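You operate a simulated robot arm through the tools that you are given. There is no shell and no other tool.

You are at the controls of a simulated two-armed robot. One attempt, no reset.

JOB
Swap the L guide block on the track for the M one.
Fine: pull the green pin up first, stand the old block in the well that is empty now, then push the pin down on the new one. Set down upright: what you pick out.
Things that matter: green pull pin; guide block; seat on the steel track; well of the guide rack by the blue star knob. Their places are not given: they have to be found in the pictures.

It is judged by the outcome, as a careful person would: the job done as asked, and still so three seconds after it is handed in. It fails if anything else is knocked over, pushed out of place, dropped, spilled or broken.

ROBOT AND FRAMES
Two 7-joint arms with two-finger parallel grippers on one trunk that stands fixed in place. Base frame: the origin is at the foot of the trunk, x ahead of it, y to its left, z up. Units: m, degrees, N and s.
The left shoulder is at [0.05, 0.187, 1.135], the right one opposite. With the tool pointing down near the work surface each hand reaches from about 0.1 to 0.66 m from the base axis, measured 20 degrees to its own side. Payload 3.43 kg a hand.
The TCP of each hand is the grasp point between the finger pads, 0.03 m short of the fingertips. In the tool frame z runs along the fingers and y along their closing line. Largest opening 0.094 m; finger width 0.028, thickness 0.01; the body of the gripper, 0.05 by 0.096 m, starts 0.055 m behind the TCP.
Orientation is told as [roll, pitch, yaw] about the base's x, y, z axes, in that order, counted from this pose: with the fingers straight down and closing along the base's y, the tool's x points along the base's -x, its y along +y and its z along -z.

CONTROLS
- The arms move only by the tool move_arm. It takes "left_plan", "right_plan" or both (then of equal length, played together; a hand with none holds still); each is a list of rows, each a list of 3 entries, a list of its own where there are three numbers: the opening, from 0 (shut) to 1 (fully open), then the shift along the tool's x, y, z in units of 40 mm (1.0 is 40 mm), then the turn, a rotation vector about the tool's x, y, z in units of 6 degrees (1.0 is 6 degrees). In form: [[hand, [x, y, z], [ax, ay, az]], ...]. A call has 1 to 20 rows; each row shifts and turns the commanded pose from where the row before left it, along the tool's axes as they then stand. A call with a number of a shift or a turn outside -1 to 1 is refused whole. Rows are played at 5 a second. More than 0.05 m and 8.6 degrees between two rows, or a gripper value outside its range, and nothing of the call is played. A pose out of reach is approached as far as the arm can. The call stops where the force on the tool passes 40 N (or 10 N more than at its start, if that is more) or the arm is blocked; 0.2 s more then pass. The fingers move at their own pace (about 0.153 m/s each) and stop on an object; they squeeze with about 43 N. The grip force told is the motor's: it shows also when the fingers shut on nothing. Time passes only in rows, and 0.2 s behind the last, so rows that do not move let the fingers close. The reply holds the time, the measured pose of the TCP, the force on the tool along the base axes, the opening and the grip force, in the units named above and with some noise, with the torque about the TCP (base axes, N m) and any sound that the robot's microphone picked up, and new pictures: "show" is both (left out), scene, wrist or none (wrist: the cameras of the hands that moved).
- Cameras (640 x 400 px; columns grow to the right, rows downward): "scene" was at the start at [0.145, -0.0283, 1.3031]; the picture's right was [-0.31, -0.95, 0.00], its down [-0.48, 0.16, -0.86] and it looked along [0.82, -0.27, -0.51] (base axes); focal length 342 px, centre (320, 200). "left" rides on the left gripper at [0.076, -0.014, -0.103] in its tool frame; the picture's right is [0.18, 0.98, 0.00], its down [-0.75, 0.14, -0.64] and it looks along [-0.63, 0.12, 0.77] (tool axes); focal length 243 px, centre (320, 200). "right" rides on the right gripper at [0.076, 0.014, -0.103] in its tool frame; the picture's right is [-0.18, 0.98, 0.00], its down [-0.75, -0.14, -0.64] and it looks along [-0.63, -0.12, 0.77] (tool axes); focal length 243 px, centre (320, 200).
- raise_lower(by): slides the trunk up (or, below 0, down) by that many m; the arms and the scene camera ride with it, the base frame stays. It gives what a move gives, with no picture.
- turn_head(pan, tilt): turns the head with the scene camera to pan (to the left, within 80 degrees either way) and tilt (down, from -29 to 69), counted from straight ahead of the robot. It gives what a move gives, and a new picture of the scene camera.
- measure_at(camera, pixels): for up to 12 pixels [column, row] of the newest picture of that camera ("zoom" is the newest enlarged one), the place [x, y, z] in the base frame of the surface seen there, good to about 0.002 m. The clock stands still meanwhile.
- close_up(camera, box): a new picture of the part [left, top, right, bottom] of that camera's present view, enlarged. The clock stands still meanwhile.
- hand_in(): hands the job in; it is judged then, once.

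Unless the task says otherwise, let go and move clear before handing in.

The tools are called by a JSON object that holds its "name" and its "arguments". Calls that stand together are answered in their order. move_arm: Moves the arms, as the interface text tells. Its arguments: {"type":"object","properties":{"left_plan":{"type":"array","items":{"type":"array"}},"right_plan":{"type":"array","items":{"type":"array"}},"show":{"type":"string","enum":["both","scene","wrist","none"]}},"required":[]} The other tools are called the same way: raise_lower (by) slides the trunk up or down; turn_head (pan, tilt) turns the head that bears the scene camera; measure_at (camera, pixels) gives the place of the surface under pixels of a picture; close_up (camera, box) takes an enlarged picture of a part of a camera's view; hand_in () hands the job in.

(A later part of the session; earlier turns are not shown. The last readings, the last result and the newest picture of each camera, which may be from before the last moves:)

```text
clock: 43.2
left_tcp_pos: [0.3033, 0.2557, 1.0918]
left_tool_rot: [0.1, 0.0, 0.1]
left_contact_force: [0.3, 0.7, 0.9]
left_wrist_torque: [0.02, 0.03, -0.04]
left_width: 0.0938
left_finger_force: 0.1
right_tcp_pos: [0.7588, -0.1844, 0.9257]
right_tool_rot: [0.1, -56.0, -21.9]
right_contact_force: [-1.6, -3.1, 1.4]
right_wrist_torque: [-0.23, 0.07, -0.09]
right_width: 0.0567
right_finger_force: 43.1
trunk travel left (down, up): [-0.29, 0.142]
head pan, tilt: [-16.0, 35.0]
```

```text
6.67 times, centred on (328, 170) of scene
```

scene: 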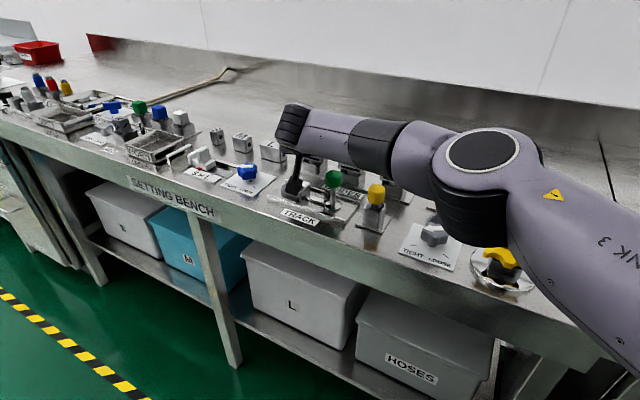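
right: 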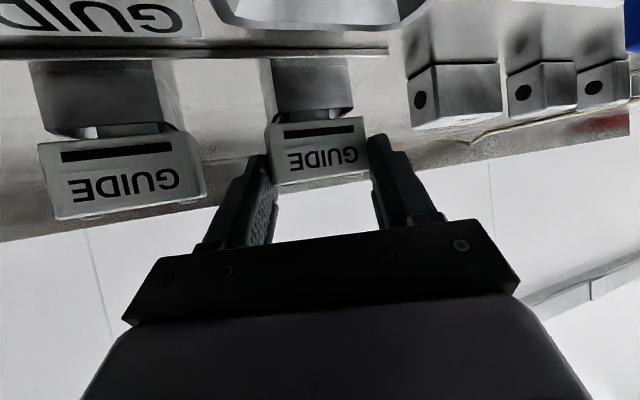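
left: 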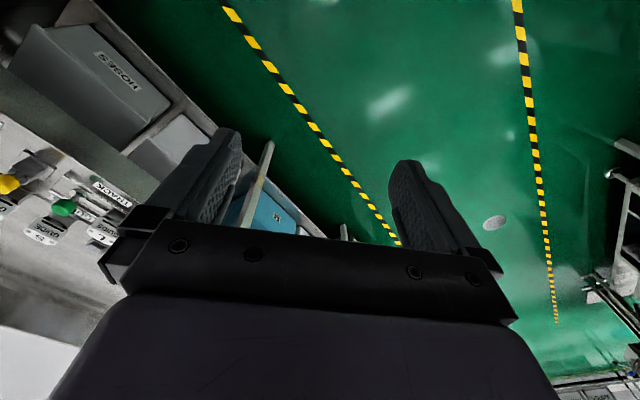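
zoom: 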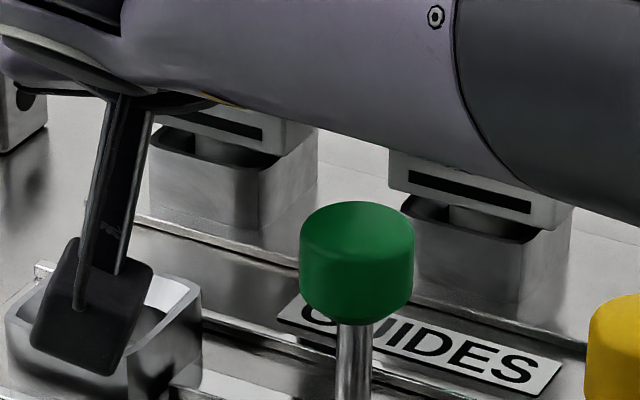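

L's gap to the rim looks like S's. But I want to be sure the force isn't from the camera housing near the seat; I'll measure the housing, seat rim and both heads.

{"name": "measure_at", "arguments": {"camera": "zoom", "pixels": [[95, 340], [85, 365], [110, 365], [60, 340], [150, 270], [170, 290], [200, 130], [250, 150], [300, 130], [430, 205], [540, 222], [400, 175]]}}

{"name": "measure_at", "arguments": {"camera": "right", "pixels": [[320, 130], [290, 135], [355, 128], [320, 165], [290, 170], [80, 155], [160, 145], [60, 180], [180, 175], [120, 150], [300, 115], [110, 130]]}}

```text
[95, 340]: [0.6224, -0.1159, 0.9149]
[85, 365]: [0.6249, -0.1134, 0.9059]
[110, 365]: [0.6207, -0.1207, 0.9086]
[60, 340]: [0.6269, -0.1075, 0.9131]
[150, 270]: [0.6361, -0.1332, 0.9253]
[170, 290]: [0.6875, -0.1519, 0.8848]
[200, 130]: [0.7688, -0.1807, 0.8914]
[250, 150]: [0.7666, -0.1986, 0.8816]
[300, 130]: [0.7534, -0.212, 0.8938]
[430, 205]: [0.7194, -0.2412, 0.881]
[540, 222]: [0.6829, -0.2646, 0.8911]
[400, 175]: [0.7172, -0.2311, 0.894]
```

```text
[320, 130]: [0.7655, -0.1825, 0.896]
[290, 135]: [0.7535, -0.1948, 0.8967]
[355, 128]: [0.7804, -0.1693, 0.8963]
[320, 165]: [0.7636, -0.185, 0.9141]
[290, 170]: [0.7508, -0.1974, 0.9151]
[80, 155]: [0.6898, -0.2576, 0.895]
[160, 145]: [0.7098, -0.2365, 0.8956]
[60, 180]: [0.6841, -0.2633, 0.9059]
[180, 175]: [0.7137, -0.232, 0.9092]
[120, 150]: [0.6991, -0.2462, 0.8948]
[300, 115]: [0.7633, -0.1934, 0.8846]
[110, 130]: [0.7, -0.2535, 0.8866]
```

The housing (≥0.900) clears the seat rim (0.885), and L's bar mark is ~1 mm above S's, so it's nearly seated. I'll relieve the side load by ~1 mm in its direction and go down 0.5 mm.

{"name": "move_arm", "arguments": {"right_plan": [[0.3, [0.0115, -0.028, 0.005], [0, 0, 0]], [0.3, [0.0104, 0, 0.007], [0, 0, 0]], [0.3, [0, 0, 0], [0, 0, 0]]], "show": "none"}}

```text
clock: 44.0
left_tcp_pos: [0.3031, 0.2554, 1.0911]
left_tool_rot: [0.0, 0.0, 0.0]
left_contact_force: [-0.1, 1.1, 0.5]
left_wrist_torque: [0.02, 0.0, -0.05]
left_width: 0.0937
left_finger_force: 0.2
right_tcp_pos: [0.7588, -0.1861, 0.9247]
right_tool_rot: [0.2, -56.1, -21.9]
right_contact_force: [2.0, -1.2, 4.4]
right_wrist_torque: [-0.16, -0.17, 0.0]
right_width: 0.057
right_finger_force: 42.5
trunk travel left (down, up): [-0.29, 0.142]
head pan, tilt: [-16.0, 35.0]
```

The peg is on the floor of the well (+4.4 N upward). I'll open only to 0.75 so the outer finger stays clear of S, and check the block stays put.

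{"name": "move_arm", "arguments": {"right_plan": [[0.68, [0, 0, 0], [0, 0, 0]], [0.75, [0, 0, 0], [0, 0, 0]], [0.75, [0, 0, 0], [0, 0, 0]]], "show": "both"}}

{"name": "close_up", "arguments": {"camera": "right", "box": [10, 40, 410, 290]}}

```text
clock: 44.8
left_tcp_pos: [0.3024, 0.2547, 1.0916]
left_tool_rot: [0.1, 0.1, 0.1]
left_contact_force: [-0.7, -0.6, -0.3]
left_wrist_torque: [0.0, 0.01, 0.0]
left_width: 0.0939
left_finger_force: 0.0
right_tcp_pos: [0.7587, -0.1856, 0.9234]
right_tool_rot: [0.1, -56.0, -21.8]
right_contact_force: [-0.1, 0.0, -0.4]
right_wrist_torque: [0.0, 0.01, 0.0]
right_width: 0.0707
right_finger_force: 0.0
trunk travel left (down, up): [-0.29, 0.142]
head pan, tilt: [-16.0, 35.0]
```

scene: 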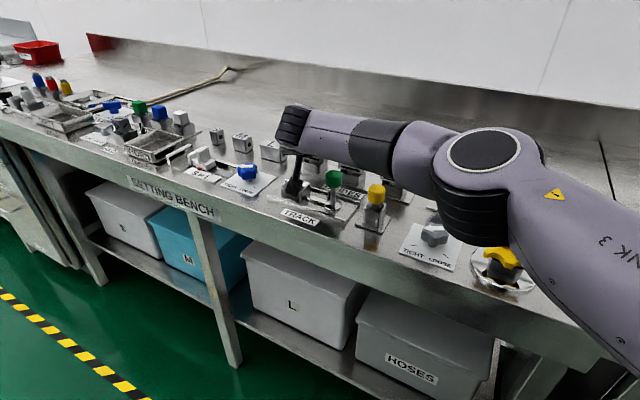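
right: 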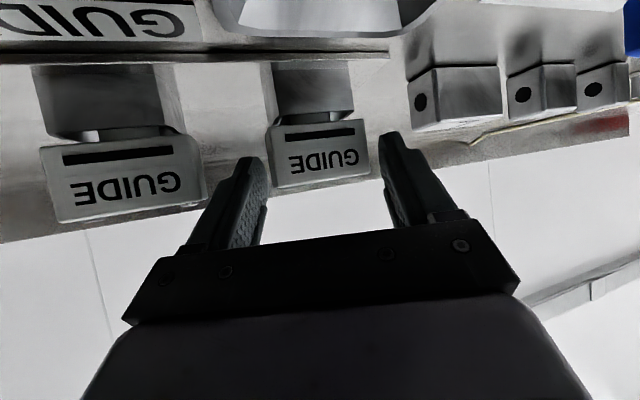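

```text
1.60 times, centred on (210, 165) of right
```

zoom: 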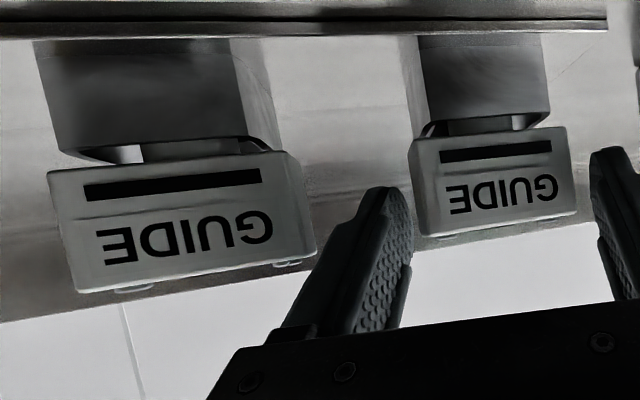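

L stands upright in the well and the fingers are free of it and S. I'll rise straight up 60 mm.

{"name": "move_arm", "arguments": {"right_plan": [[0.75, [-0.207, 0, -0.14], [0, 0, 0]], [0.75, [-0.31, 0, -0.21], [0, 0, 0]], [0.75, [-0.415, 0, -0.28], [0, 0, 0]], [0.75, [-0.31, 0, -0.21], [0, 0, 0]], [0.75, [0, 0, 0], [0, 0, 0]]], "show": "both"}}

{"name": "close_up", "arguments": {"camera": "scene", "box": [260, 130, 420, 230]}}

```text
clock: 46.0
left_tcp_pos: [0.3021, 0.2541, 1.0924]
left_tool_rot: [0.0, 0.0, 0.2]
left_contact_force: [0.5, -0.2, 0.7]
left_wrist_torque: [-0.02, 0.01, 0.01]
left_width: 0.0941
left_finger_force: 0.0
right_tcp_pos: [0.7598, -0.1849, 0.9829]
right_tool_rot: [0.2, -55.9, -21.9]
right_contact_force: [0.1, 0.8, 0.1]
right_wrist_torque: [0.01, -0.02, 0.01]
right_width: 0.0704
right_finger_force: 0.2
trunk travel left (down, up): [-0.29, 0.142]
head pan, tilt: [-16.0, 35.0]
```

scene: 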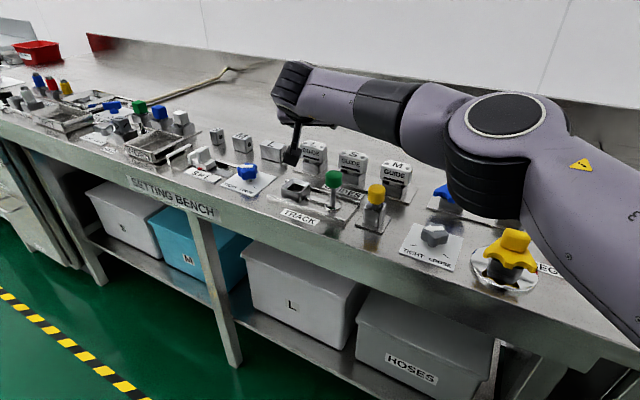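
right: 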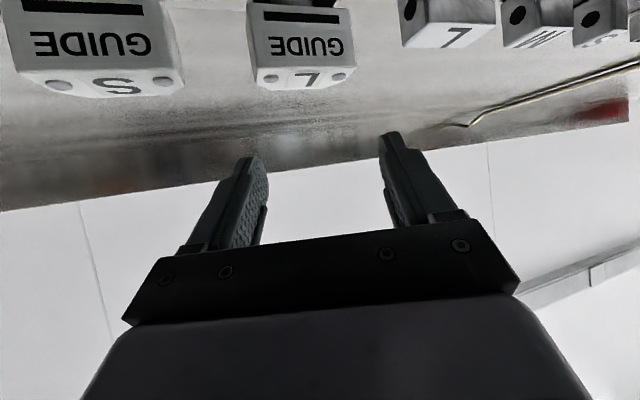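

```text
4.00 times, centred on (340, 180) of scene
```

zoom: 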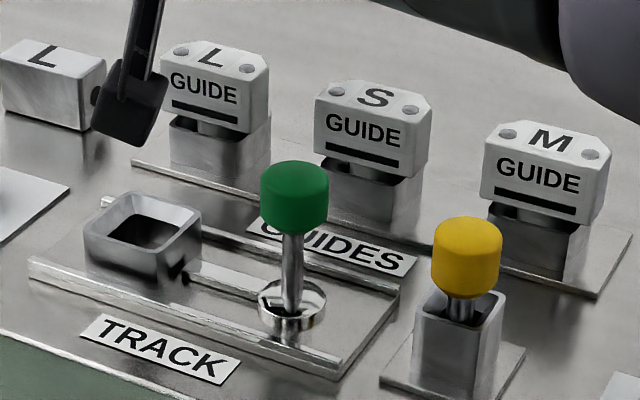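

L stands upright, in line with S and M; the seat on the track is empty and the pin up. I'll measure the seat rim, M and the yellow pin in this clear view.

{"name": "measure_at", "arguments": {"camera": "zoom", "pixels": [[112, 253], [180, 238], [165, 202], [108, 213], [507, 133], [590, 153], [540, 175], [500, 185], [575, 205], [598, 185], [466, 235], [295, 180]]}}

{"name": "close_up", "arguments": {"camera": "scene", "box": [276, 172, 316, 197]}}

```text
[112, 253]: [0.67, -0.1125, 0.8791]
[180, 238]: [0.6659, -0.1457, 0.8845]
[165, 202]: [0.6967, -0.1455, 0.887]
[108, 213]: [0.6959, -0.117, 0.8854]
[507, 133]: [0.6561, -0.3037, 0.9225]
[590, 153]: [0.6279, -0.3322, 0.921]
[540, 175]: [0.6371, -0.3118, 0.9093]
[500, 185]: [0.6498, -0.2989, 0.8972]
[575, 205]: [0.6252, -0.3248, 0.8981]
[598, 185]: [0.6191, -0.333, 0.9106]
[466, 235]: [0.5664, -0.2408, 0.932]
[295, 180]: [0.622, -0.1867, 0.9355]
```

```text
16.00 times, centred on (296, 184) of scene
```

zoom: 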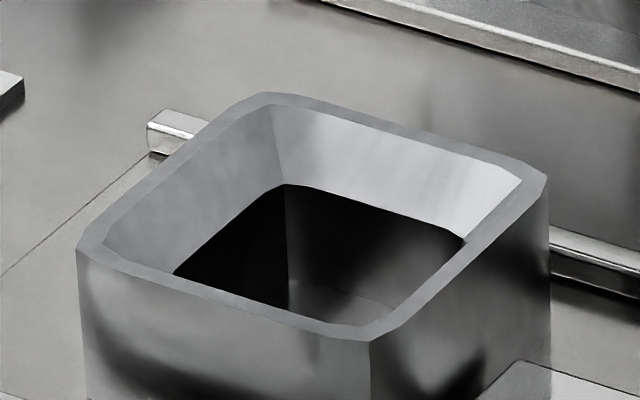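

{"name": "measure_at", "arguments": {"camera": "zoom", "pixels": [[225, 300], [150, 270], [310, 328], [460, 265], [410, 310], [510, 215], [400, 128], [330, 108], [480, 153], [170, 165], [120, 210], [220, 125]]}}

```text
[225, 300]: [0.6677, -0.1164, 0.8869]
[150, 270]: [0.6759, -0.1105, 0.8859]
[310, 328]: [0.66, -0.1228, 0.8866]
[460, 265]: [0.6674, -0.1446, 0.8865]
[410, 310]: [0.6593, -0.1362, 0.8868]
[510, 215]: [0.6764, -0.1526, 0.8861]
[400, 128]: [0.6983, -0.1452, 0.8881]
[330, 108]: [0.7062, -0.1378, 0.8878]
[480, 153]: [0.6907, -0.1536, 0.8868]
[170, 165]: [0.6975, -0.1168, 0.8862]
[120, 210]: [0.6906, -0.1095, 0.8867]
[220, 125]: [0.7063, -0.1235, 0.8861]
```

Seat centre is (0.683,-0.131), rim z 0.887; M centre (0.6475,-0.322); yellow pin top z 0.932. I'll carry the empty hand at height to above M and reduce the tilt to 30° for more clearance from the yellow pin.

{"name": "move_arm", "arguments": {"right_plan": [[0.75, [0.044, -0.8355, -0.334], [0, 0, 0]], [0.75, [0.044, -0.8355, -0.334], [0, 0, 0]], [0.75, [0.044, -0.8355, -0.334], [0, 0, 0]], [0.75, [0.044, -0.8355, -0.334], [0, 0, 0]], [0.75, [0.044, -0.8355, -0.334], [0, 0, 0]], [0.75, [0, 0, 0], [0, 0.867, 0]], [0.75, [0, 0, 0], [0, 0.867, 0]], [0.75, [0, 0, 0], [0, 0.867, 0]], [0.75, [0, 0, 0], [0, 0.867, 0]], [0.75, [0, 0, 0], [0, 0.867, 0]], [0.75, [0, 0, 0], [0, 0, 0]]], "show": "both"}}

```text
clock: 48.4
left_tcp_pos: [0.3021, 0.2552, 1.091]
left_tool_rot: [0.1, 0.0, 0.1]
left_contact_force: [0.5, 0.0, -0.6]
left_wrist_torque: [0.0, 0.03, -0.01]
left_width: 0.0942
left_finger_force: 0.1
right_tcp_pos: [0.6397, -0.319, 1.0125]
right_tool_rot: [0.0, -29.9, -21.8]
right_contact_force: [0.1, 0.4, -1.0]
right_wrist_torque: [0.01, 0.03, -0.01]
right_width: 0.0705
right_finger_force: 0.0
trunk travel left (down, up): [-0.29, 0.142]
head pan, tilt: [-16.0, 35.0]
```

scene: 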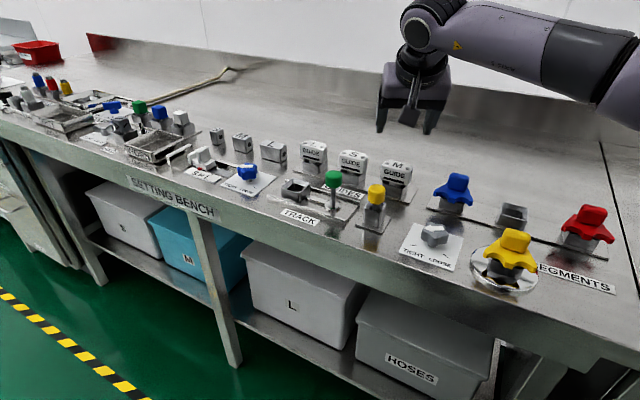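
right: 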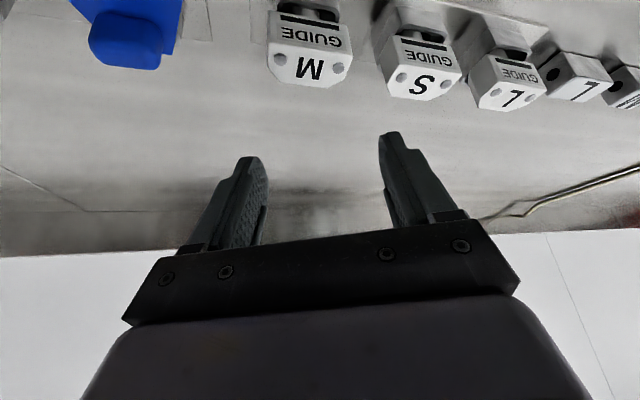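

The hand is above M (wrist view M at (308,65)). I'll measure M from the wrist camera to refine its centre.

{"name": "measure_at", "arguments": {"camera": "right", "pixels": [[280, 60], [338, 68], [285, 35], [340, 42], [310, 30], [275, 76], [310, 84], [335, 78], [245, 190], [400, 175], [390, 65], [440, 80]]}}

{"name": "close_up", "arguments": {"camera": "right", "box": [240, 0, 400, 100]}}

```text
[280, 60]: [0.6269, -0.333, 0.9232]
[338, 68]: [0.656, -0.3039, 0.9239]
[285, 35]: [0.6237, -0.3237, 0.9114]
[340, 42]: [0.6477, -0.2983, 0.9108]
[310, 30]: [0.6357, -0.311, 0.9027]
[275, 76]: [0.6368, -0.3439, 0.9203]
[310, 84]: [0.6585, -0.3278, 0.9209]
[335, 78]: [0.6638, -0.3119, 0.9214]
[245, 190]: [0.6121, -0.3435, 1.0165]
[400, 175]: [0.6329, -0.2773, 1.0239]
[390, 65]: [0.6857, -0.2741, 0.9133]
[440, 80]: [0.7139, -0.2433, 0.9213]
```

```text
4.00 times, centred on (320, 50) of right
```

zoom: 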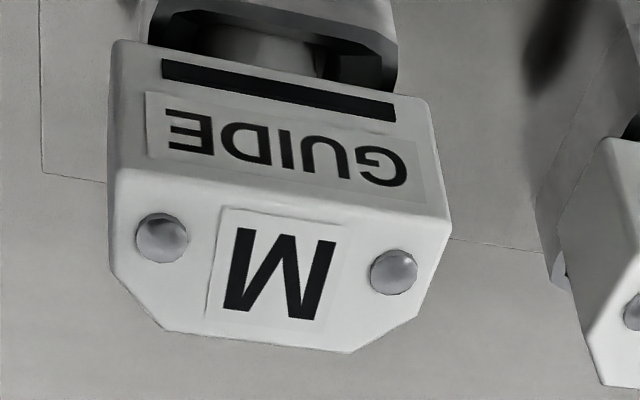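

M's centre refines to (0.647,-0.322) and the hand is centred on its diagonal. I'll descend 60 mm (to z≈0.952) and check.

{"name": "move_arm", "arguments": {"right_plan": [[0.75, [0.25, 0, 0.433], [0, 0, 0]], [0.75, [0.25, 0, 0.433], [0, 0, 0]], [0.75, [0.25, 0, 0.433], [0, 0, 0]], [0.75, [0, 0, 0], [0, 0, 0]]], "show": "both"}}

{"name": "close_up", "arguments": {"camera": "scene", "box": [330, 120, 458, 200]}}

```text
clock: 49.4
left_tcp_pos: [0.3038, 0.2545, 1.0919]
left_tool_rot: [0.1, 0.0, 0.1]
left_contact_force: [-0.2, -0.3, 0.4]
left_wrist_torque: [0.0, 0.01, 0.04]
left_width: 0.0939
left_finger_force: 0.1
right_tcp_pos: [0.6409, -0.3162, 0.9522]
right_tool_rot: [0.1, -30.0, -21.9]
right_contact_force: [0.0, 0.1, 0.4]
right_wrist_torque: [0.01, 0.04, -0.01]
right_width: 0.0706
right_finger_force: 0.0
trunk travel left (down, up): [-0.29, 0.142]
head pan, tilt: [-16.0, 35.0]
```

scene: 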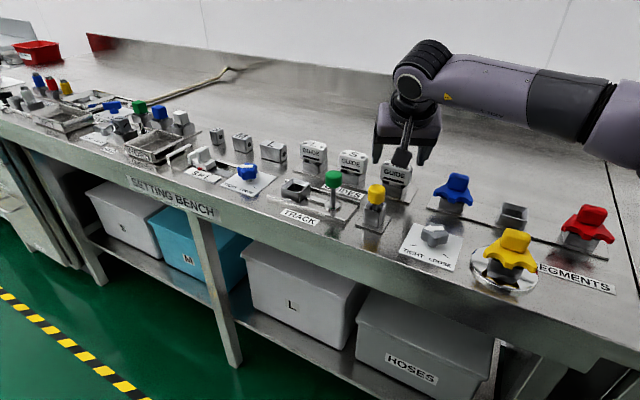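
right: 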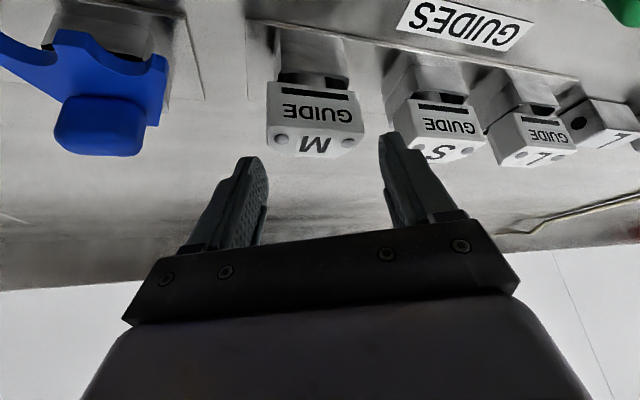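

```text
5.00 times, centred on (394, 160) of scene
```

zoom: 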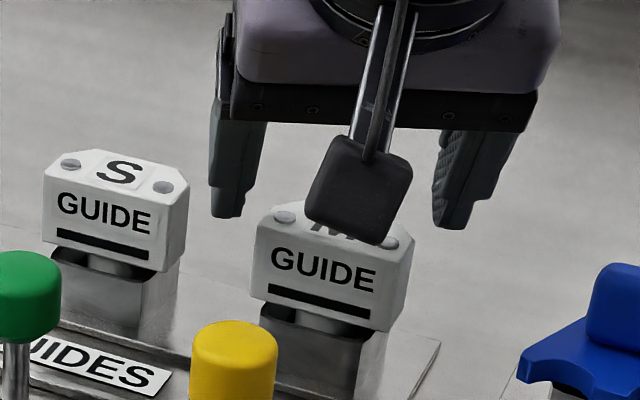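

The +c finger must pass between S and M; I'll measure the finger tips and block corners in this close-up to check both gaps.

{"name": "measure_at", "arguments": {"camera": "zoom", "pixels": [[215, 205], [238, 205], [225, 190], [440, 215], [465, 215], [262, 225], [410, 250], [188, 195], [165, 265], [260, 285], [395, 325], [360, 240]]}}

{"name": "measure_at", "arguments": {"camera": "right", "pixels": [[250, 175], [262, 190], [384, 150], [395, 180], [272, 140], [362, 145], [315, 110], [275, 115], [355, 118], [395, 110], [398, 120], [430, 120]]}}

```text
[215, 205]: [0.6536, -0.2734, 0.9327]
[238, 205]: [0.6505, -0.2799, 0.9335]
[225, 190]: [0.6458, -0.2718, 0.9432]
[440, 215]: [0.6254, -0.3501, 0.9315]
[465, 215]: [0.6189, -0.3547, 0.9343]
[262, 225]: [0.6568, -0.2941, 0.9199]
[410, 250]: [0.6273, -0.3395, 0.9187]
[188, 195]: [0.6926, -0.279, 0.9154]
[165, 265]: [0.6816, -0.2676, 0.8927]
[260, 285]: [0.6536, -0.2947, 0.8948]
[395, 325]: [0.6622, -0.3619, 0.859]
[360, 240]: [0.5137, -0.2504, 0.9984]
```

```text
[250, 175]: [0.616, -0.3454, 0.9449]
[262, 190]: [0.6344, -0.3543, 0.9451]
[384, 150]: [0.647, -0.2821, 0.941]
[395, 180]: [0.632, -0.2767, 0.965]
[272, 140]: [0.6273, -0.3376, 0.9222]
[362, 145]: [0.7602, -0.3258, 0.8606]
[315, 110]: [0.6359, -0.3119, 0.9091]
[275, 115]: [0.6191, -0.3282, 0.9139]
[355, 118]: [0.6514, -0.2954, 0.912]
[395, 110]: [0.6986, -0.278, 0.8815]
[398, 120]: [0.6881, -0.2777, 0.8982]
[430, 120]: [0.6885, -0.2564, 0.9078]
```

Gaps: fingers to M ~7 mm each side, outer finger to S ~9 mm. I'll descend 24 mm to grip height.

{"name": "move_arm", "arguments": {"right_plan": [[0.75, [0.15, 0, 0.26], [0, 0, 0]], [0.75, [0.15, 0, 0.26], [0, 0, 0]], [0.75, [0, 0, 0], [0, 0, 0]]], "show": "wrist"}}

{"name": "close_up", "arguments": {"camera": "scene", "box": [330, 130, 458, 210]}}

```text
clock: 50.2
left_tcp_pos: [0.3034, 0.2546, 1.0922]
left_tool_rot: [0.0, -0.1, 0.1]
left_contact_force: [-0.1, -0.1, -0.1]
left_wrist_torque: [-0.02, -0.02, 0.0]
left_width: 0.0942
left_finger_force: 0.0
right_tcp_pos: [0.6401, -0.3183, 0.9276]
right_tool_rot: [0.1, -30.0, -21.8]
right_contact_force: [0.0, 0.7, 0.2]
right_wrist_torque: [0.01, -0.02, 0.01]
right_width: 0.0704
right_finger_force: 0.0
trunk travel left (down, up): [-0.29, 0.142]
head pan, tilt: [-16.0, 35.0]
```

right: 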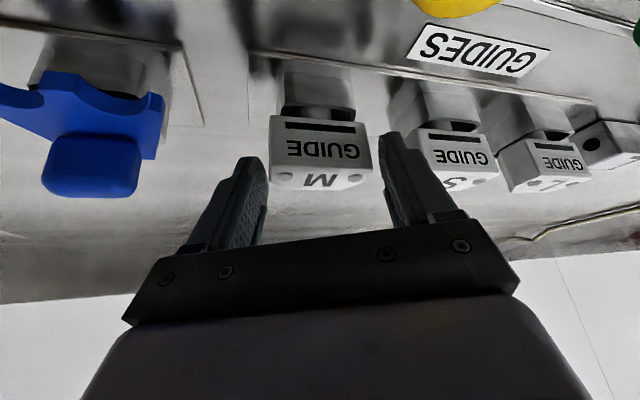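

```text
5.00 times, centred on (394, 170) of scene
```

zoom: 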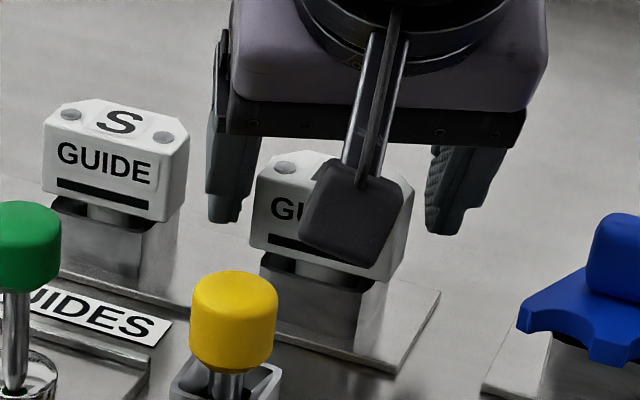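

M is between the fingers, the camera housing clears the yellow pin. I'll close on M.

{"name": "move_arm", "arguments": {"right_plan": [[0.4, [0, 0, 0], [0, 0, 0]], [0.3, [0, 0, 0], [0, 0, 0]], [0.3, [0, 0, 0], [0, 0, 0]]], "show": "wrist"}}

{"name": "close_up", "arguments": {"camera": "right", "box": [200, 60, 440, 210]}}

```text
clock: 51.0
left_tcp_pos: [0.3042, 0.2548, 1.0912]
left_tool_rot: [0.0, 0.0, 0.1]
left_contact_force: [-0.8, -0.3, 0.2]
left_wrist_torque: [0.01, 0.0, -0.02]
left_width: 0.0939
left_finger_force: 0.1
right_tcp_pos: [0.6391, -0.3185, 0.9286]
right_tool_rot: [0.1, -30.0, -21.8]
right_contact_force: [-0.8, 0.9, -0.2]
right_wrist_torque: [0.0, 0.01, -0.05]
right_width: 0.0571
right_finger_force: 42.3
trunk travel left (down, up): [-0.29, 0.142]
head pan, tilt: [-16.0, 35.0]
```

right: 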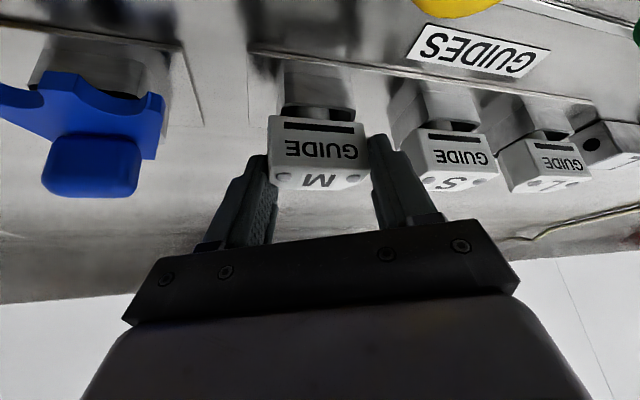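

```text
2.67 times, centred on (320, 135) of right
```

zoom: 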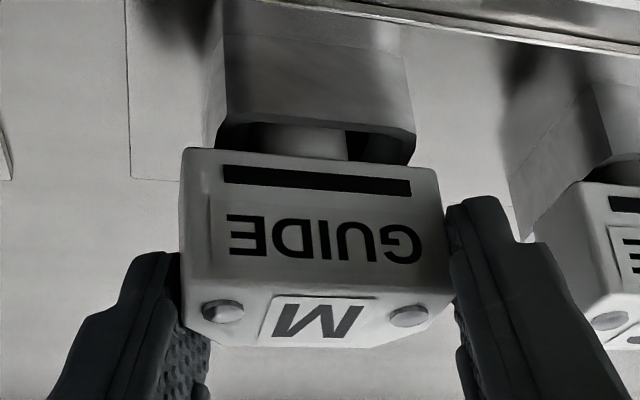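

M is gripped on its edges (57 mm, 42 N). I'll lift 10 mm slowly and look.

{"name": "move_arm", "arguments": {"right_plan": [[0.3, [-0.0625, 0, -0.108], [0, 0, 0]], [0.3, [-0.0625, 0, -0.108], [0, 0, 0]], [0.3, [0, 0, 0], [0, 0, 0]]], "show": "wrist"}}

{"name": "close_up", "arguments": {"camera": "right", "box": [200, 60, 440, 210]}}

```text
clock: 51.8
left_tcp_pos: [0.3036, 0.2549, 1.0905]
left_tool_rot: [0.0, 0.0, 0.1]
left_contact_force: [1.2, 0.6, 0.0]
left_wrist_torque: [0.01, 0.01, 0.0]
left_width: 0.0941
left_finger_force: 0.0
right_tcp_pos: [0.6397, -0.3181, 0.9384]
right_tool_rot: [0.1, -30.0, -21.8]
right_contact_force: [-0.5, 0.0, -0.6]
right_wrist_torque: [0.0, 0.01, -0.05]
right_width: 0.0573
right_finger_force: 42.9
trunk travel left (down, up): [-0.29, 0.142]
head pan, tilt: [-16.0, 35.0]
```

right: 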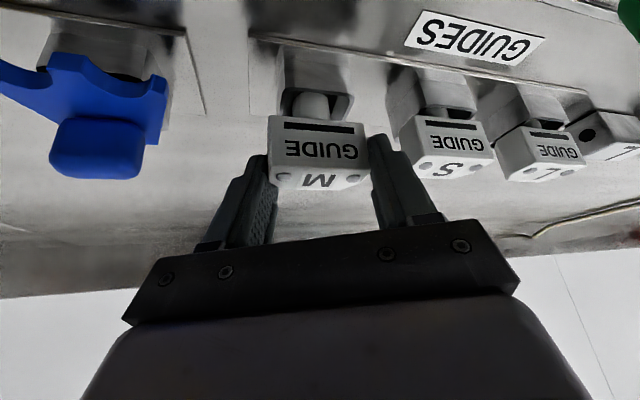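

```text
2.67 times, centred on (320, 135) of right
```

zoom: 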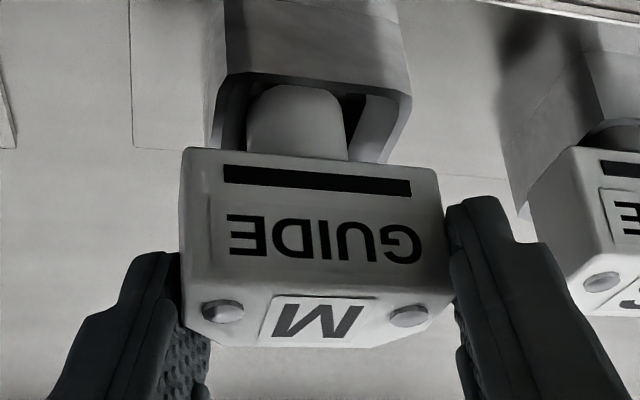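

M rises straight. I'll lift it 70 mm more (well clear of S and the pins), then carry it over to above the track seat.

{"name": "move_arm", "arguments": {"right_plan": [[0.3, [-0.175, 0, -0.303], [0, 0, 0]], [0.3, [-0.175, 0, -0.303], [0, 0, 0]], [0.3, [-0.175, 0, -0.303], [0, 0, 0]], [0.3, [-0.175, 0, -0.303], [0, 0, 0]], [0.3, [-0.175, 0, -0.303], [0, 0, 0]], [0.3, [0, 0, 0], [0, 0, 0]]], "show": "both"}}

```text
clock: 53.2
left_tcp_pos: [0.3049, 0.255, 1.0915]
left_tool_rot: [-0.1, 0.0, 0.2]
left_contact_force: [0.3, -0.2, 0.1]
left_wrist_torque: [0.0, 0.05, 0.02]
left_width: 0.0941
left_finger_force: 0.1
right_tcp_pos: [0.6394, -0.3191, 1.0087]
right_tool_rot: [0.1, -30.1, -21.8]
right_contact_force: [-0.8, -0.2, -0.5]
right_wrist_torque: [0.01, 0.02, -0.02]
right_width: 0.0573
right_finger_force: 43.1
trunk travel left (down, up): [-0.29, 0.142]
head pan, tilt: [-16.0, 35.0]
```

scene: 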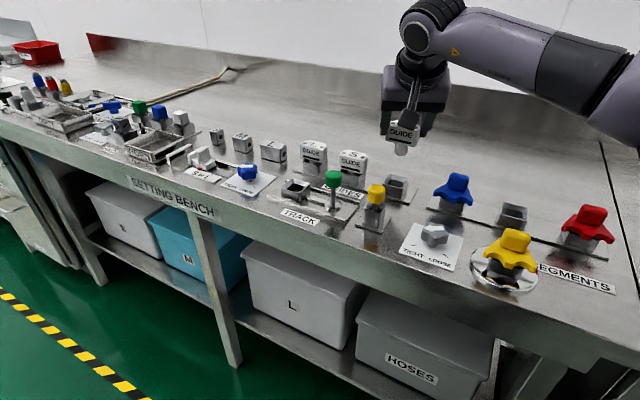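
right: 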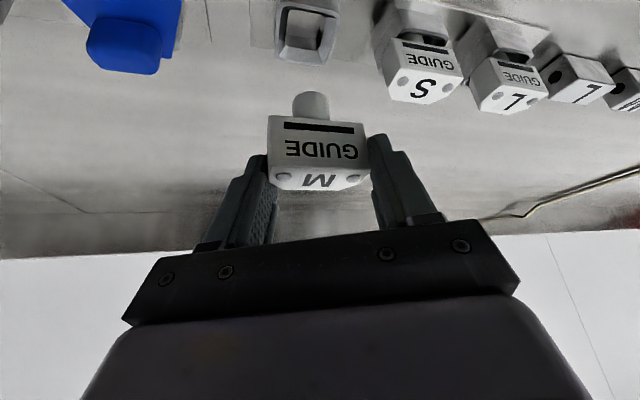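

M is held upright clear of its well. Now I'll carry it across to above the track seat (Δ = (0.036, 0.191)).

{"name": "move_arm", "arguments": {"right_plan": [[0.3, [0.118, 0.682, -0.068], [0, 0, 0]], [0.3, [0.118, 0.682, -0.068], [0, 0, 0]], [0.3, [0.118, 0.682, -0.068], [0, 0, 0]], [0.3, [0.118, 0.682, -0.068], [0, 0, 0]], [0.3, [0.118, 0.682, -0.068], [0, 0, 0]], [0.3, [0.118, 0.682, -0.068], [0, 0, 0]], [0.3, [0.118, 0.682, -0.068], [0, 0, 0]], [0.3, [0, 0, 0], [0, 0, 0]]], "show": "both"}}

{"name": "close_up", "arguments": {"camera": "scene", "box": [240, 110, 400, 210]}}

{"name": "close_up", "arguments": {"camera": "right", "box": [200, 0, 440, 150]}}

```text
clock: 55.0
left_tcp_pos: [0.3034, 0.2544, 1.0914]
left_tool_rot: [0.0, -0.1, 0.2]
left_contact_force: [-0.7, -0.3, 0.9]
left_wrist_torque: [-0.03, 0.02, 0.02]
left_width: 0.094
left_finger_force: 0.1
right_tcp_pos: [0.6775, -0.126, 1.0081]
right_tool_rot: [0.1, -30.0, -21.8]
right_contact_force: [0.1, 0.4, -0.7]
right_wrist_torque: [0.02, 0.03, -0.01]
right_width: 0.057
right_finger_force: 43.1
trunk travel left (down, up): [-0.29, 0.142]
head pan, tilt: [-16.0, 35.0]
```

scene: 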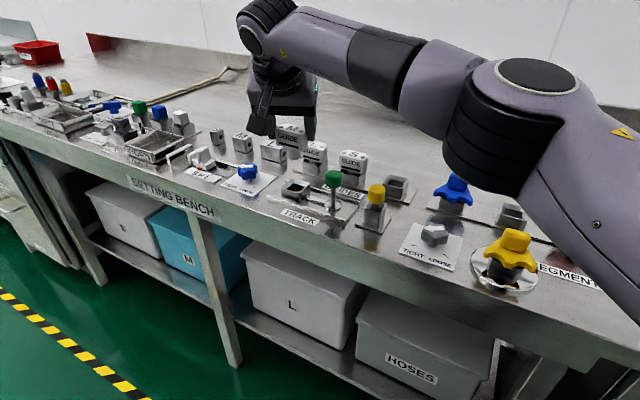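
right: 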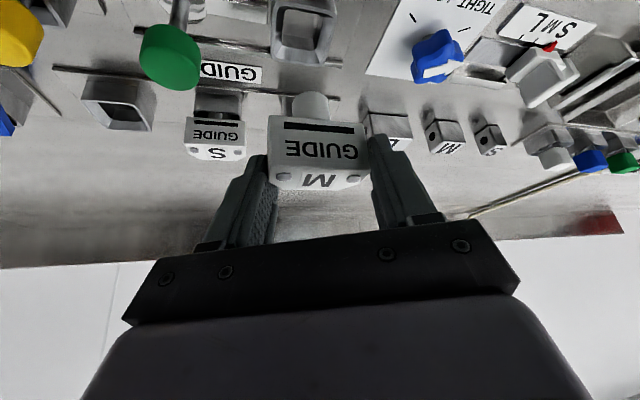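

```text
4.00 times, centred on (320, 160) of scene
```

zoom: 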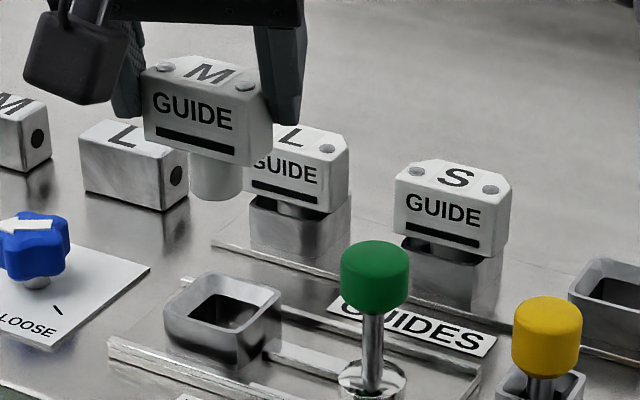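

```text
2.67 times, centred on (320, 75) of right
```

zoom: 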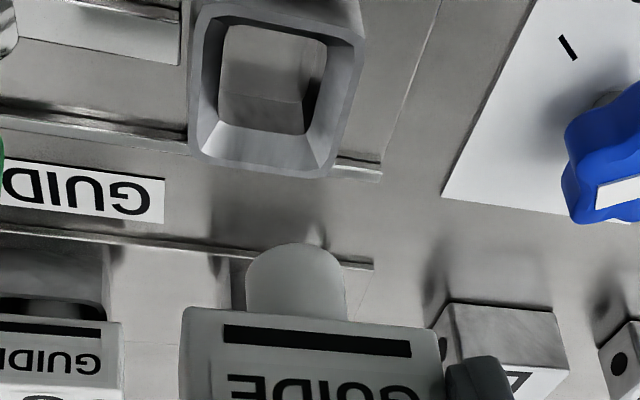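

M is above the seat. I'll measure the peg and front face against the seat centre (0.683,-0.131).

{"name": "measure_at", "arguments": {"camera": "zoom", "pixels": [[295, 265], [250, 290], [340, 290], [280, 340], [400, 340], [285, 15], [270, 100], [340, 50], [260, 155], [215, 80]]}}

{"name": "measure_at", "arguments": {"camera": "scene", "pixels": [[294, 155], [289, 155], [299, 155], [294, 158], [280, 140], [305, 147], [290, 135], [281, 127], [301, 131], [282, 185], [308, 180]]}}

```text
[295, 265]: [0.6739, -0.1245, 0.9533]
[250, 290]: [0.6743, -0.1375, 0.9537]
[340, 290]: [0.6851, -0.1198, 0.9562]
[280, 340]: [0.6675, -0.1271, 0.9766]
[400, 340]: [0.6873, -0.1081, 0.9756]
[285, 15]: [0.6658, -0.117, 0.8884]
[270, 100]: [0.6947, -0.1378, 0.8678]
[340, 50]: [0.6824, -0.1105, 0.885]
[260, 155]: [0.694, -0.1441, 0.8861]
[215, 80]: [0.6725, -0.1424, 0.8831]
```

```text
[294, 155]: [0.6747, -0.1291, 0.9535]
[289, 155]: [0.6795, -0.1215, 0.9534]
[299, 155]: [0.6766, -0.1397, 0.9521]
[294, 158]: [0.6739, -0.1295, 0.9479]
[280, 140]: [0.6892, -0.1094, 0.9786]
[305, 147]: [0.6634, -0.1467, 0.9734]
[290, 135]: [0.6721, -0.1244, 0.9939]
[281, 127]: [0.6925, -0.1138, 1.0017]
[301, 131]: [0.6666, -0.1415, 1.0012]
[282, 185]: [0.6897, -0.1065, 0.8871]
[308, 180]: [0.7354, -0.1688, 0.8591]
```

M's peg is within ~1 mm of the seat centre and square to it. I'll lower 50 mm with a 0.8 mm correction.

{"name": "move_arm", "arguments": {"right_plan": [[0.3, [0.226, -0.003, 0.351], [0, 0, 0]], [0.3, [0.208, 0, 0.361], [0, 0, 0]], [0.3, [0.208, 0, 0.361], [0, 0, 0]], [0.3, [0, 0, 0], [0, 0, 0]]], "show": "both"}}

{"name": "close_up", "arguments": {"camera": "right", "box": [200, 0, 440, 150]}}

{"name": "close_up", "arguments": {"camera": "scene", "box": [240, 130, 368, 210]}}

```text
clock: 56.0
left_tcp_pos: [0.3029, 0.2543, 1.0925]
left_tool_rot: [0.0, 0.1, 0.1]
left_contact_force: [-0.3, 1.2, 0.4]
left_wrist_torque: [0.01, 0.01, 0.0]
left_width: 0.0941
left_finger_force: 0.0
right_tcp_pos: [0.6768, -0.1266, 0.9577]
right_tool_rot: [0.2, -30.0, -21.9]
right_contact_force: [0.3, -1.0, 0.2]
right_wrist_torque: [0.03, 0.05, -0.03]
right_width: 0.0572
right_finger_force: 43.6
trunk travel left (down, up): [-0.29, 0.142]
head pan, tilt: [-16.0, 35.0]
```

scene: 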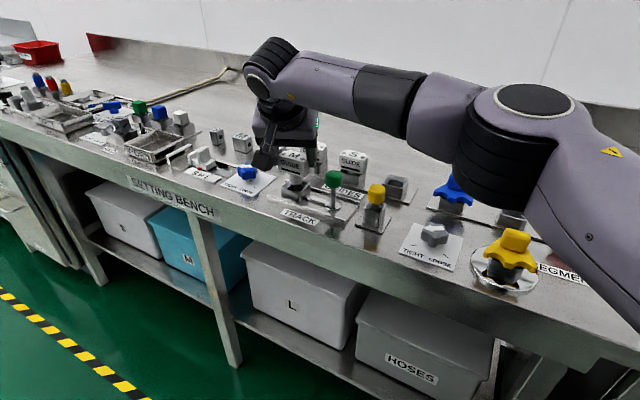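
right: 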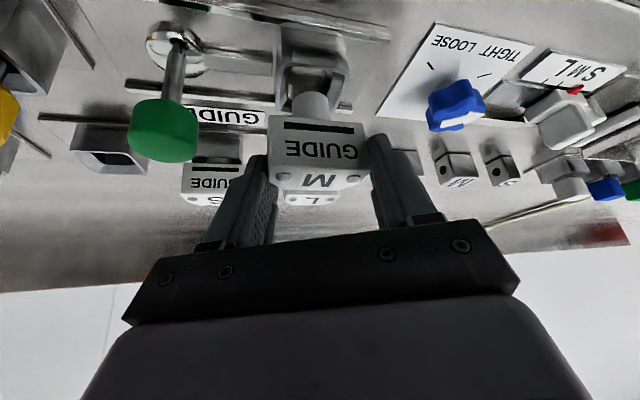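

```text
2.67 times, centred on (320, 75) of right
```

zoom: 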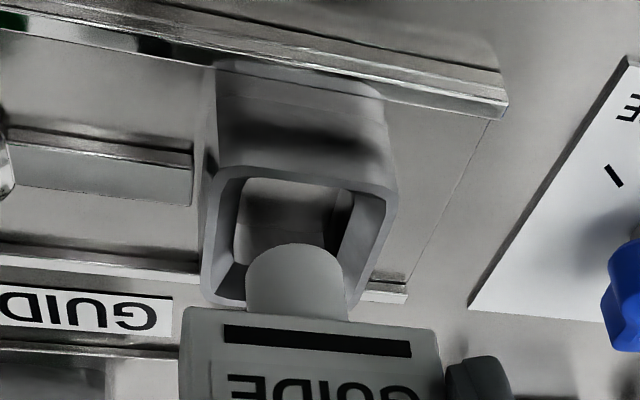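

```text
5.00 times, centred on (304, 170) of scene
```

zoom: 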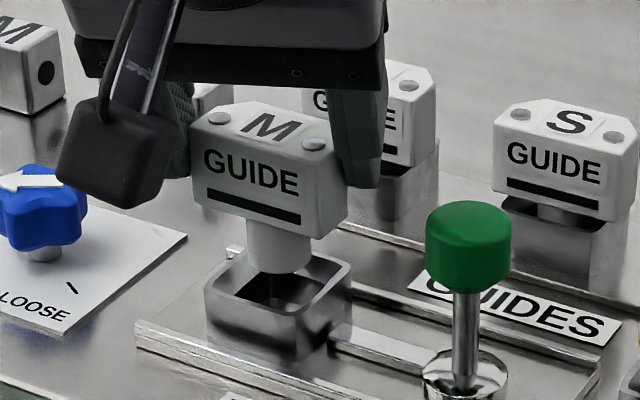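

The peg is right above the seat's opening. I'll lower 20 mm more.

{"name": "move_arm", "arguments": {"right_plan": [[0.3, [0.125, 0, 0.2165], [0, 0, 0]], [0.3, [0.125, 0, 0.2165], [0, 0, 0]], [0.3, [0, 0, 0], [0, 0, 0]]], "show": "wrist"}}

{"name": "close_up", "arguments": {"camera": "right", "box": [200, 30, 440, 180]}}

```text
clock: 56.8
left_tcp_pos: [0.304, 0.2553, 1.0916]
left_tool_rot: [0.0, 0.0, 0.2]
left_contact_force: [0.1, -0.5, -0.3]
left_wrist_torque: [0.03, -0.01, -0.02]
left_width: 0.094
left_finger_force: 0.1
right_tcp_pos: [0.676, -0.1263, 0.9379]
right_tool_rot: [0.2, -30.0, -21.8]
right_contact_force: [-0.2, 0.9, -0.4]
right_wrist_torque: [0.01, 0.0, 0.01]
right_width: 0.057
right_finger_force: 42.7
trunk travel left (down, up): [-0.29, 0.142]
head pan, tilt: [-16.0, 35.0]
```

right: 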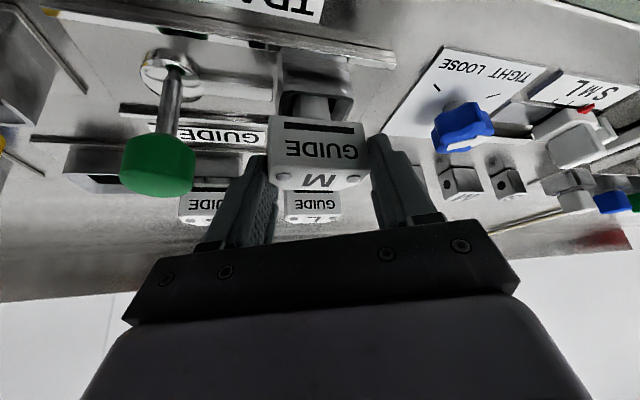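

```text
2.67 times, centred on (320, 105) of right
```

zoom: 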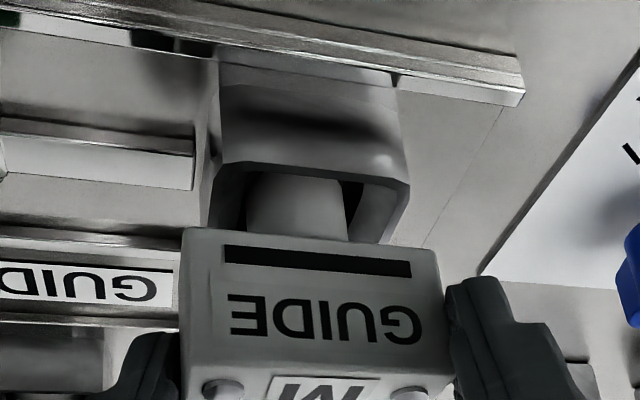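

The peg is inside the seat without contact. I'll lower 5 mm, then 1 mm at a time.

{"name": "move_arm", "arguments": {"right_plan": [[0.3, [0.0313, 0, 0.054], [0, 0, 0]], [0.3, [0.0313, 0, 0.054], [0, 0, 0]], [0.3, [0, 0, 0], [0, 0, 0]]], "show": "none"}}

{"name": "move_arm", "arguments": {"right_plan": [[0.3, [0.0125, 0, 0.0217], [0, 0, 0]], [0.3, [0, 0, 0], [0, 0, 0]]], "show": "none"}}

```text
clock: 57.6
left_tcp_pos: [0.3044, 0.255, 1.0908]
left_tool_rot: [0.0, 0.0, 0.1]
left_contact_force: [0.2, -0.2, 0.5]
left_wrist_torque: [0.03, 0.04, 0.01]
left_width: 0.094
left_finger_force: 0.0
right_tcp_pos: [0.6747, -0.1268, 0.933]
right_tool_rot: [0.2, -30.0, -21.7]
right_contact_force: [0.6, 0.1, -1.1]
right_wrist_torque: [-0.02, 0.01, -0.01]
right_width: 0.057
right_finger_force: 42.4
trunk travel left (down, up): [-0.29, 0.142]
head pan, tilt: [-16.0, 35.0]
```

```text
clock: 58.2
left_tcp_pos: [0.3038, 0.2549, 1.0913]
left_tool_rot: [0.1, -0.1, 0.2]
left_contact_force: [-0.2, 0.4, 0.2]
left_wrist_torque: [0.01, 0.0, -0.05]
left_width: 0.0941
left_finger_force: 0.1
right_tcp_pos: [0.6743, -0.1266, 0.9324]
right_tool_rot: [0.2, -30.1, -21.8]
right_contact_force: [0.0, -0.5, -0.4]
right_wrist_torque: [0.03, -0.01, -0.05]
right_width: 0.057
right_finger_force: 42.7
trunk travel left (down, up): [-0.29, 0.142]
head pan, tilt: [-16.0, 35.0]
```

No contact yet at z 0.932. Another millimetre at a time, watching the force.

{"name": "move_arm", "arguments": {"right_plan": [[0.3, [0.0125, 0, 0.0217], [0, 0, 0]], [0.3, [0, 0, 0], [0, 0, 0]]], "show": "none"}}

{"name": "move_arm", "arguments": {"right_plan": [[0.3, [0.0125, 0, 0.0217], [0, 0, 0]], [0.3, [0, 0, 0], [0, 0, 0]]], "show": "wrist"}}

```text
clock: 58.8
left_tcp_pos: [0.3035, 0.2548, 1.0915]
left_tool_rot: [0.0, 0.1, 0.1]
left_contact_force: [-0.7, 0.5, 0.6]
left_wrist_torque: [0.02, 0.0, 0.0]
left_width: 0.094
left_finger_force: 0.1
right_tcp_pos: [0.6751, -0.1269, 0.9309]
right_tool_rot: [0.2, -30.0, -21.8]
right_contact_force: [-0.2, -0.3, -0.8]
right_wrist_torque: [-0.02, 0.0, 0.01]
right_width: 0.057
right_finger_force: 42.8
trunk travel left (down, up): [-0.29, 0.142]
head pan, tilt: [-16.0, 35.0]
```

```text
clock: 59.4
left_tcp_pos: [0.3029, 0.2552, 1.0907]
left_tool_rot: [0.0, 0.0, 0.1]
left_contact_force: [-0.2, 0.0, -0.4]
left_wrist_torque: [0.01, -0.01, -0.05]
left_width: 0.0943
left_finger_force: 0.1
right_tcp_pos: [0.6745, -0.127, 0.931]
right_tool_rot: [0.1, -30.1, -21.8]
right_contact_force: [0.6, 0.1, -0.3]
right_wrist_torque: [-0.06, 0.01, 0.02]
right_width: 0.0572
right_finger_force: 43.1
trunk travel left (down, up): [-0.29, 0.142]
head pan, tilt: [-16.0, 35.0]
```

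right: 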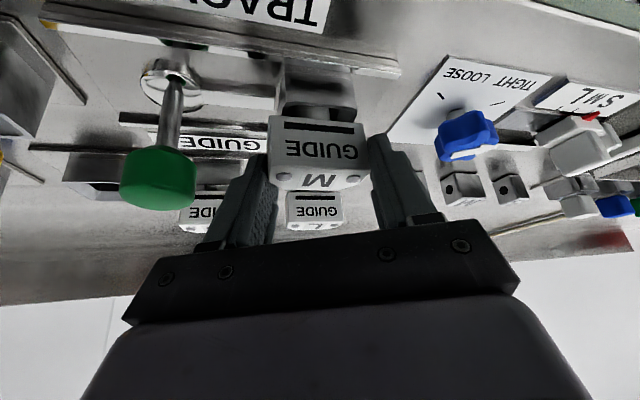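

Force is only starting; one more millimetre.

{"name": "move_arm", "arguments": {"right_plan": [[0.3, [0.0125, 0, 0.0217], [0, 0, 0]], [0.3, [0, 0, 0], [0, 0, 0]]], "show": "wrist"}}

{"name": "close_up", "arguments": {"camera": "right", "box": [200, 40, 440, 190]}}

{"name": "measure_at", "arguments": {"camera": "right", "pixels": [[283, 175], [355, 180], [320, 128], [300, 145], [345, 150]]}}

```text
clock: 60.0
left_tcp_pos: [0.3036, 0.2548, 1.0928]
left_tool_rot: [0.0, 0.0, 0.1]
left_contact_force: [-0.2, 1.1, 0.2]
left_wrist_torque: [-0.01, 0.0, -0.02]
left_width: 0.094
left_finger_force: 0.1
right_tcp_pos: [0.6749, -0.1267, 0.9294]
right_tool_rot: [0.1, -30.1, -21.8]
right_contact_force: [-0.1, -1.5, 2.7]
right_wrist_torque: [-0.09, 0.02, -0.04]
right_width: 0.0571
right_finger_force: 43.1
trunk travel left (down, up): [-0.29, 0.142]
head pan, tilt: [-16.0, 35.0]
```

right: 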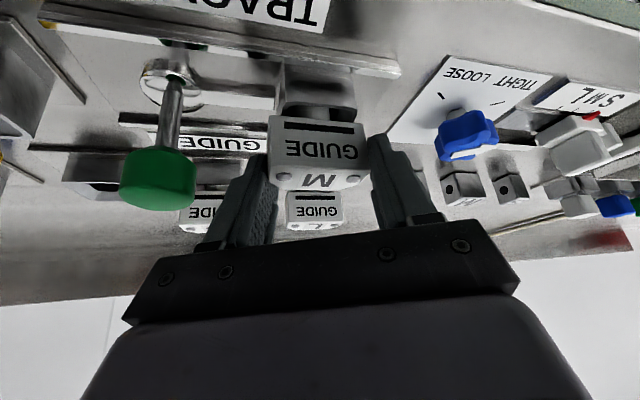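

```text
2.67 times, centred on (320, 115) of right
```

zoom: 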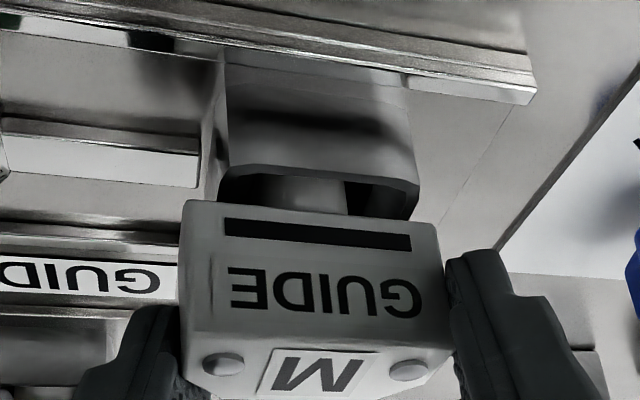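

```text
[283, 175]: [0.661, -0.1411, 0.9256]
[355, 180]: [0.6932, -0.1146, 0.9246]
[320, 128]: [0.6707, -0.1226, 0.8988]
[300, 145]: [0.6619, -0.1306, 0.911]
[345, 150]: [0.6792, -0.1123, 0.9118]
```

M has touched down (+2.7 N), front face in line with where L's was. I'll open to 0.75 and check it stands.

{"name": "move_arm", "arguments": {"right_plan": [[0.68, [0, 0, 0], [0, 0, 0]], [0.75, [0, 0, 0], [0, 0, 0]], [0.75, [0, 0, 0], [0, 0, 0]]], "show": "wrist"}}

{"name": "close_up", "arguments": {"camera": "right", "box": [200, 40, 440, 190]}}

```text
clock: 60.8
left_tcp_pos: [0.3046, 0.2562, 1.0913]
left_tool_rot: [0.0, 0.0, 0.1]
left_contact_force: [0.6, 0.3, -0.5]
left_wrist_torque: [-0.01, 0.04, -0.01]
left_width: 0.0941
left_finger_force: 0.0
right_tcp_pos: [0.6744, -0.1269, 0.9291]
right_tool_rot: [0.1, -30.0, -21.8]
right_contact_force: [-0.5, 0.6, 0.1]
right_wrist_torque: [0.01, 0.02, 0.02]
right_width: 0.0704
right_finger_force: 0.0
trunk travel left (down, up): [-0.29, 0.142]
head pan, tilt: [-16.0, 35.0]
```

right: 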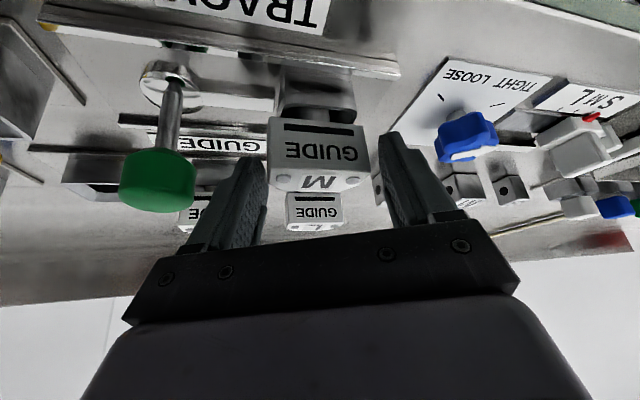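

```text
2.67 times, centred on (320, 115) of right
```

zoom: 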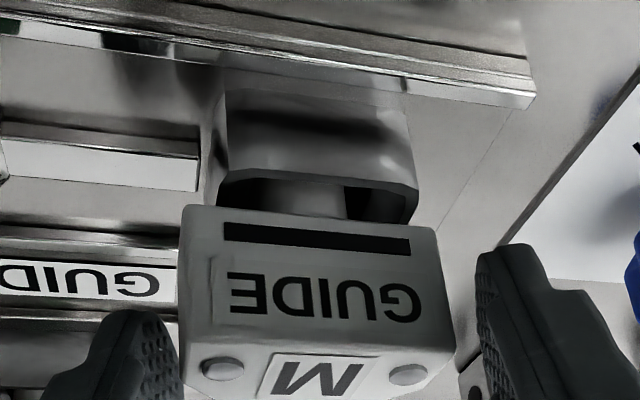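

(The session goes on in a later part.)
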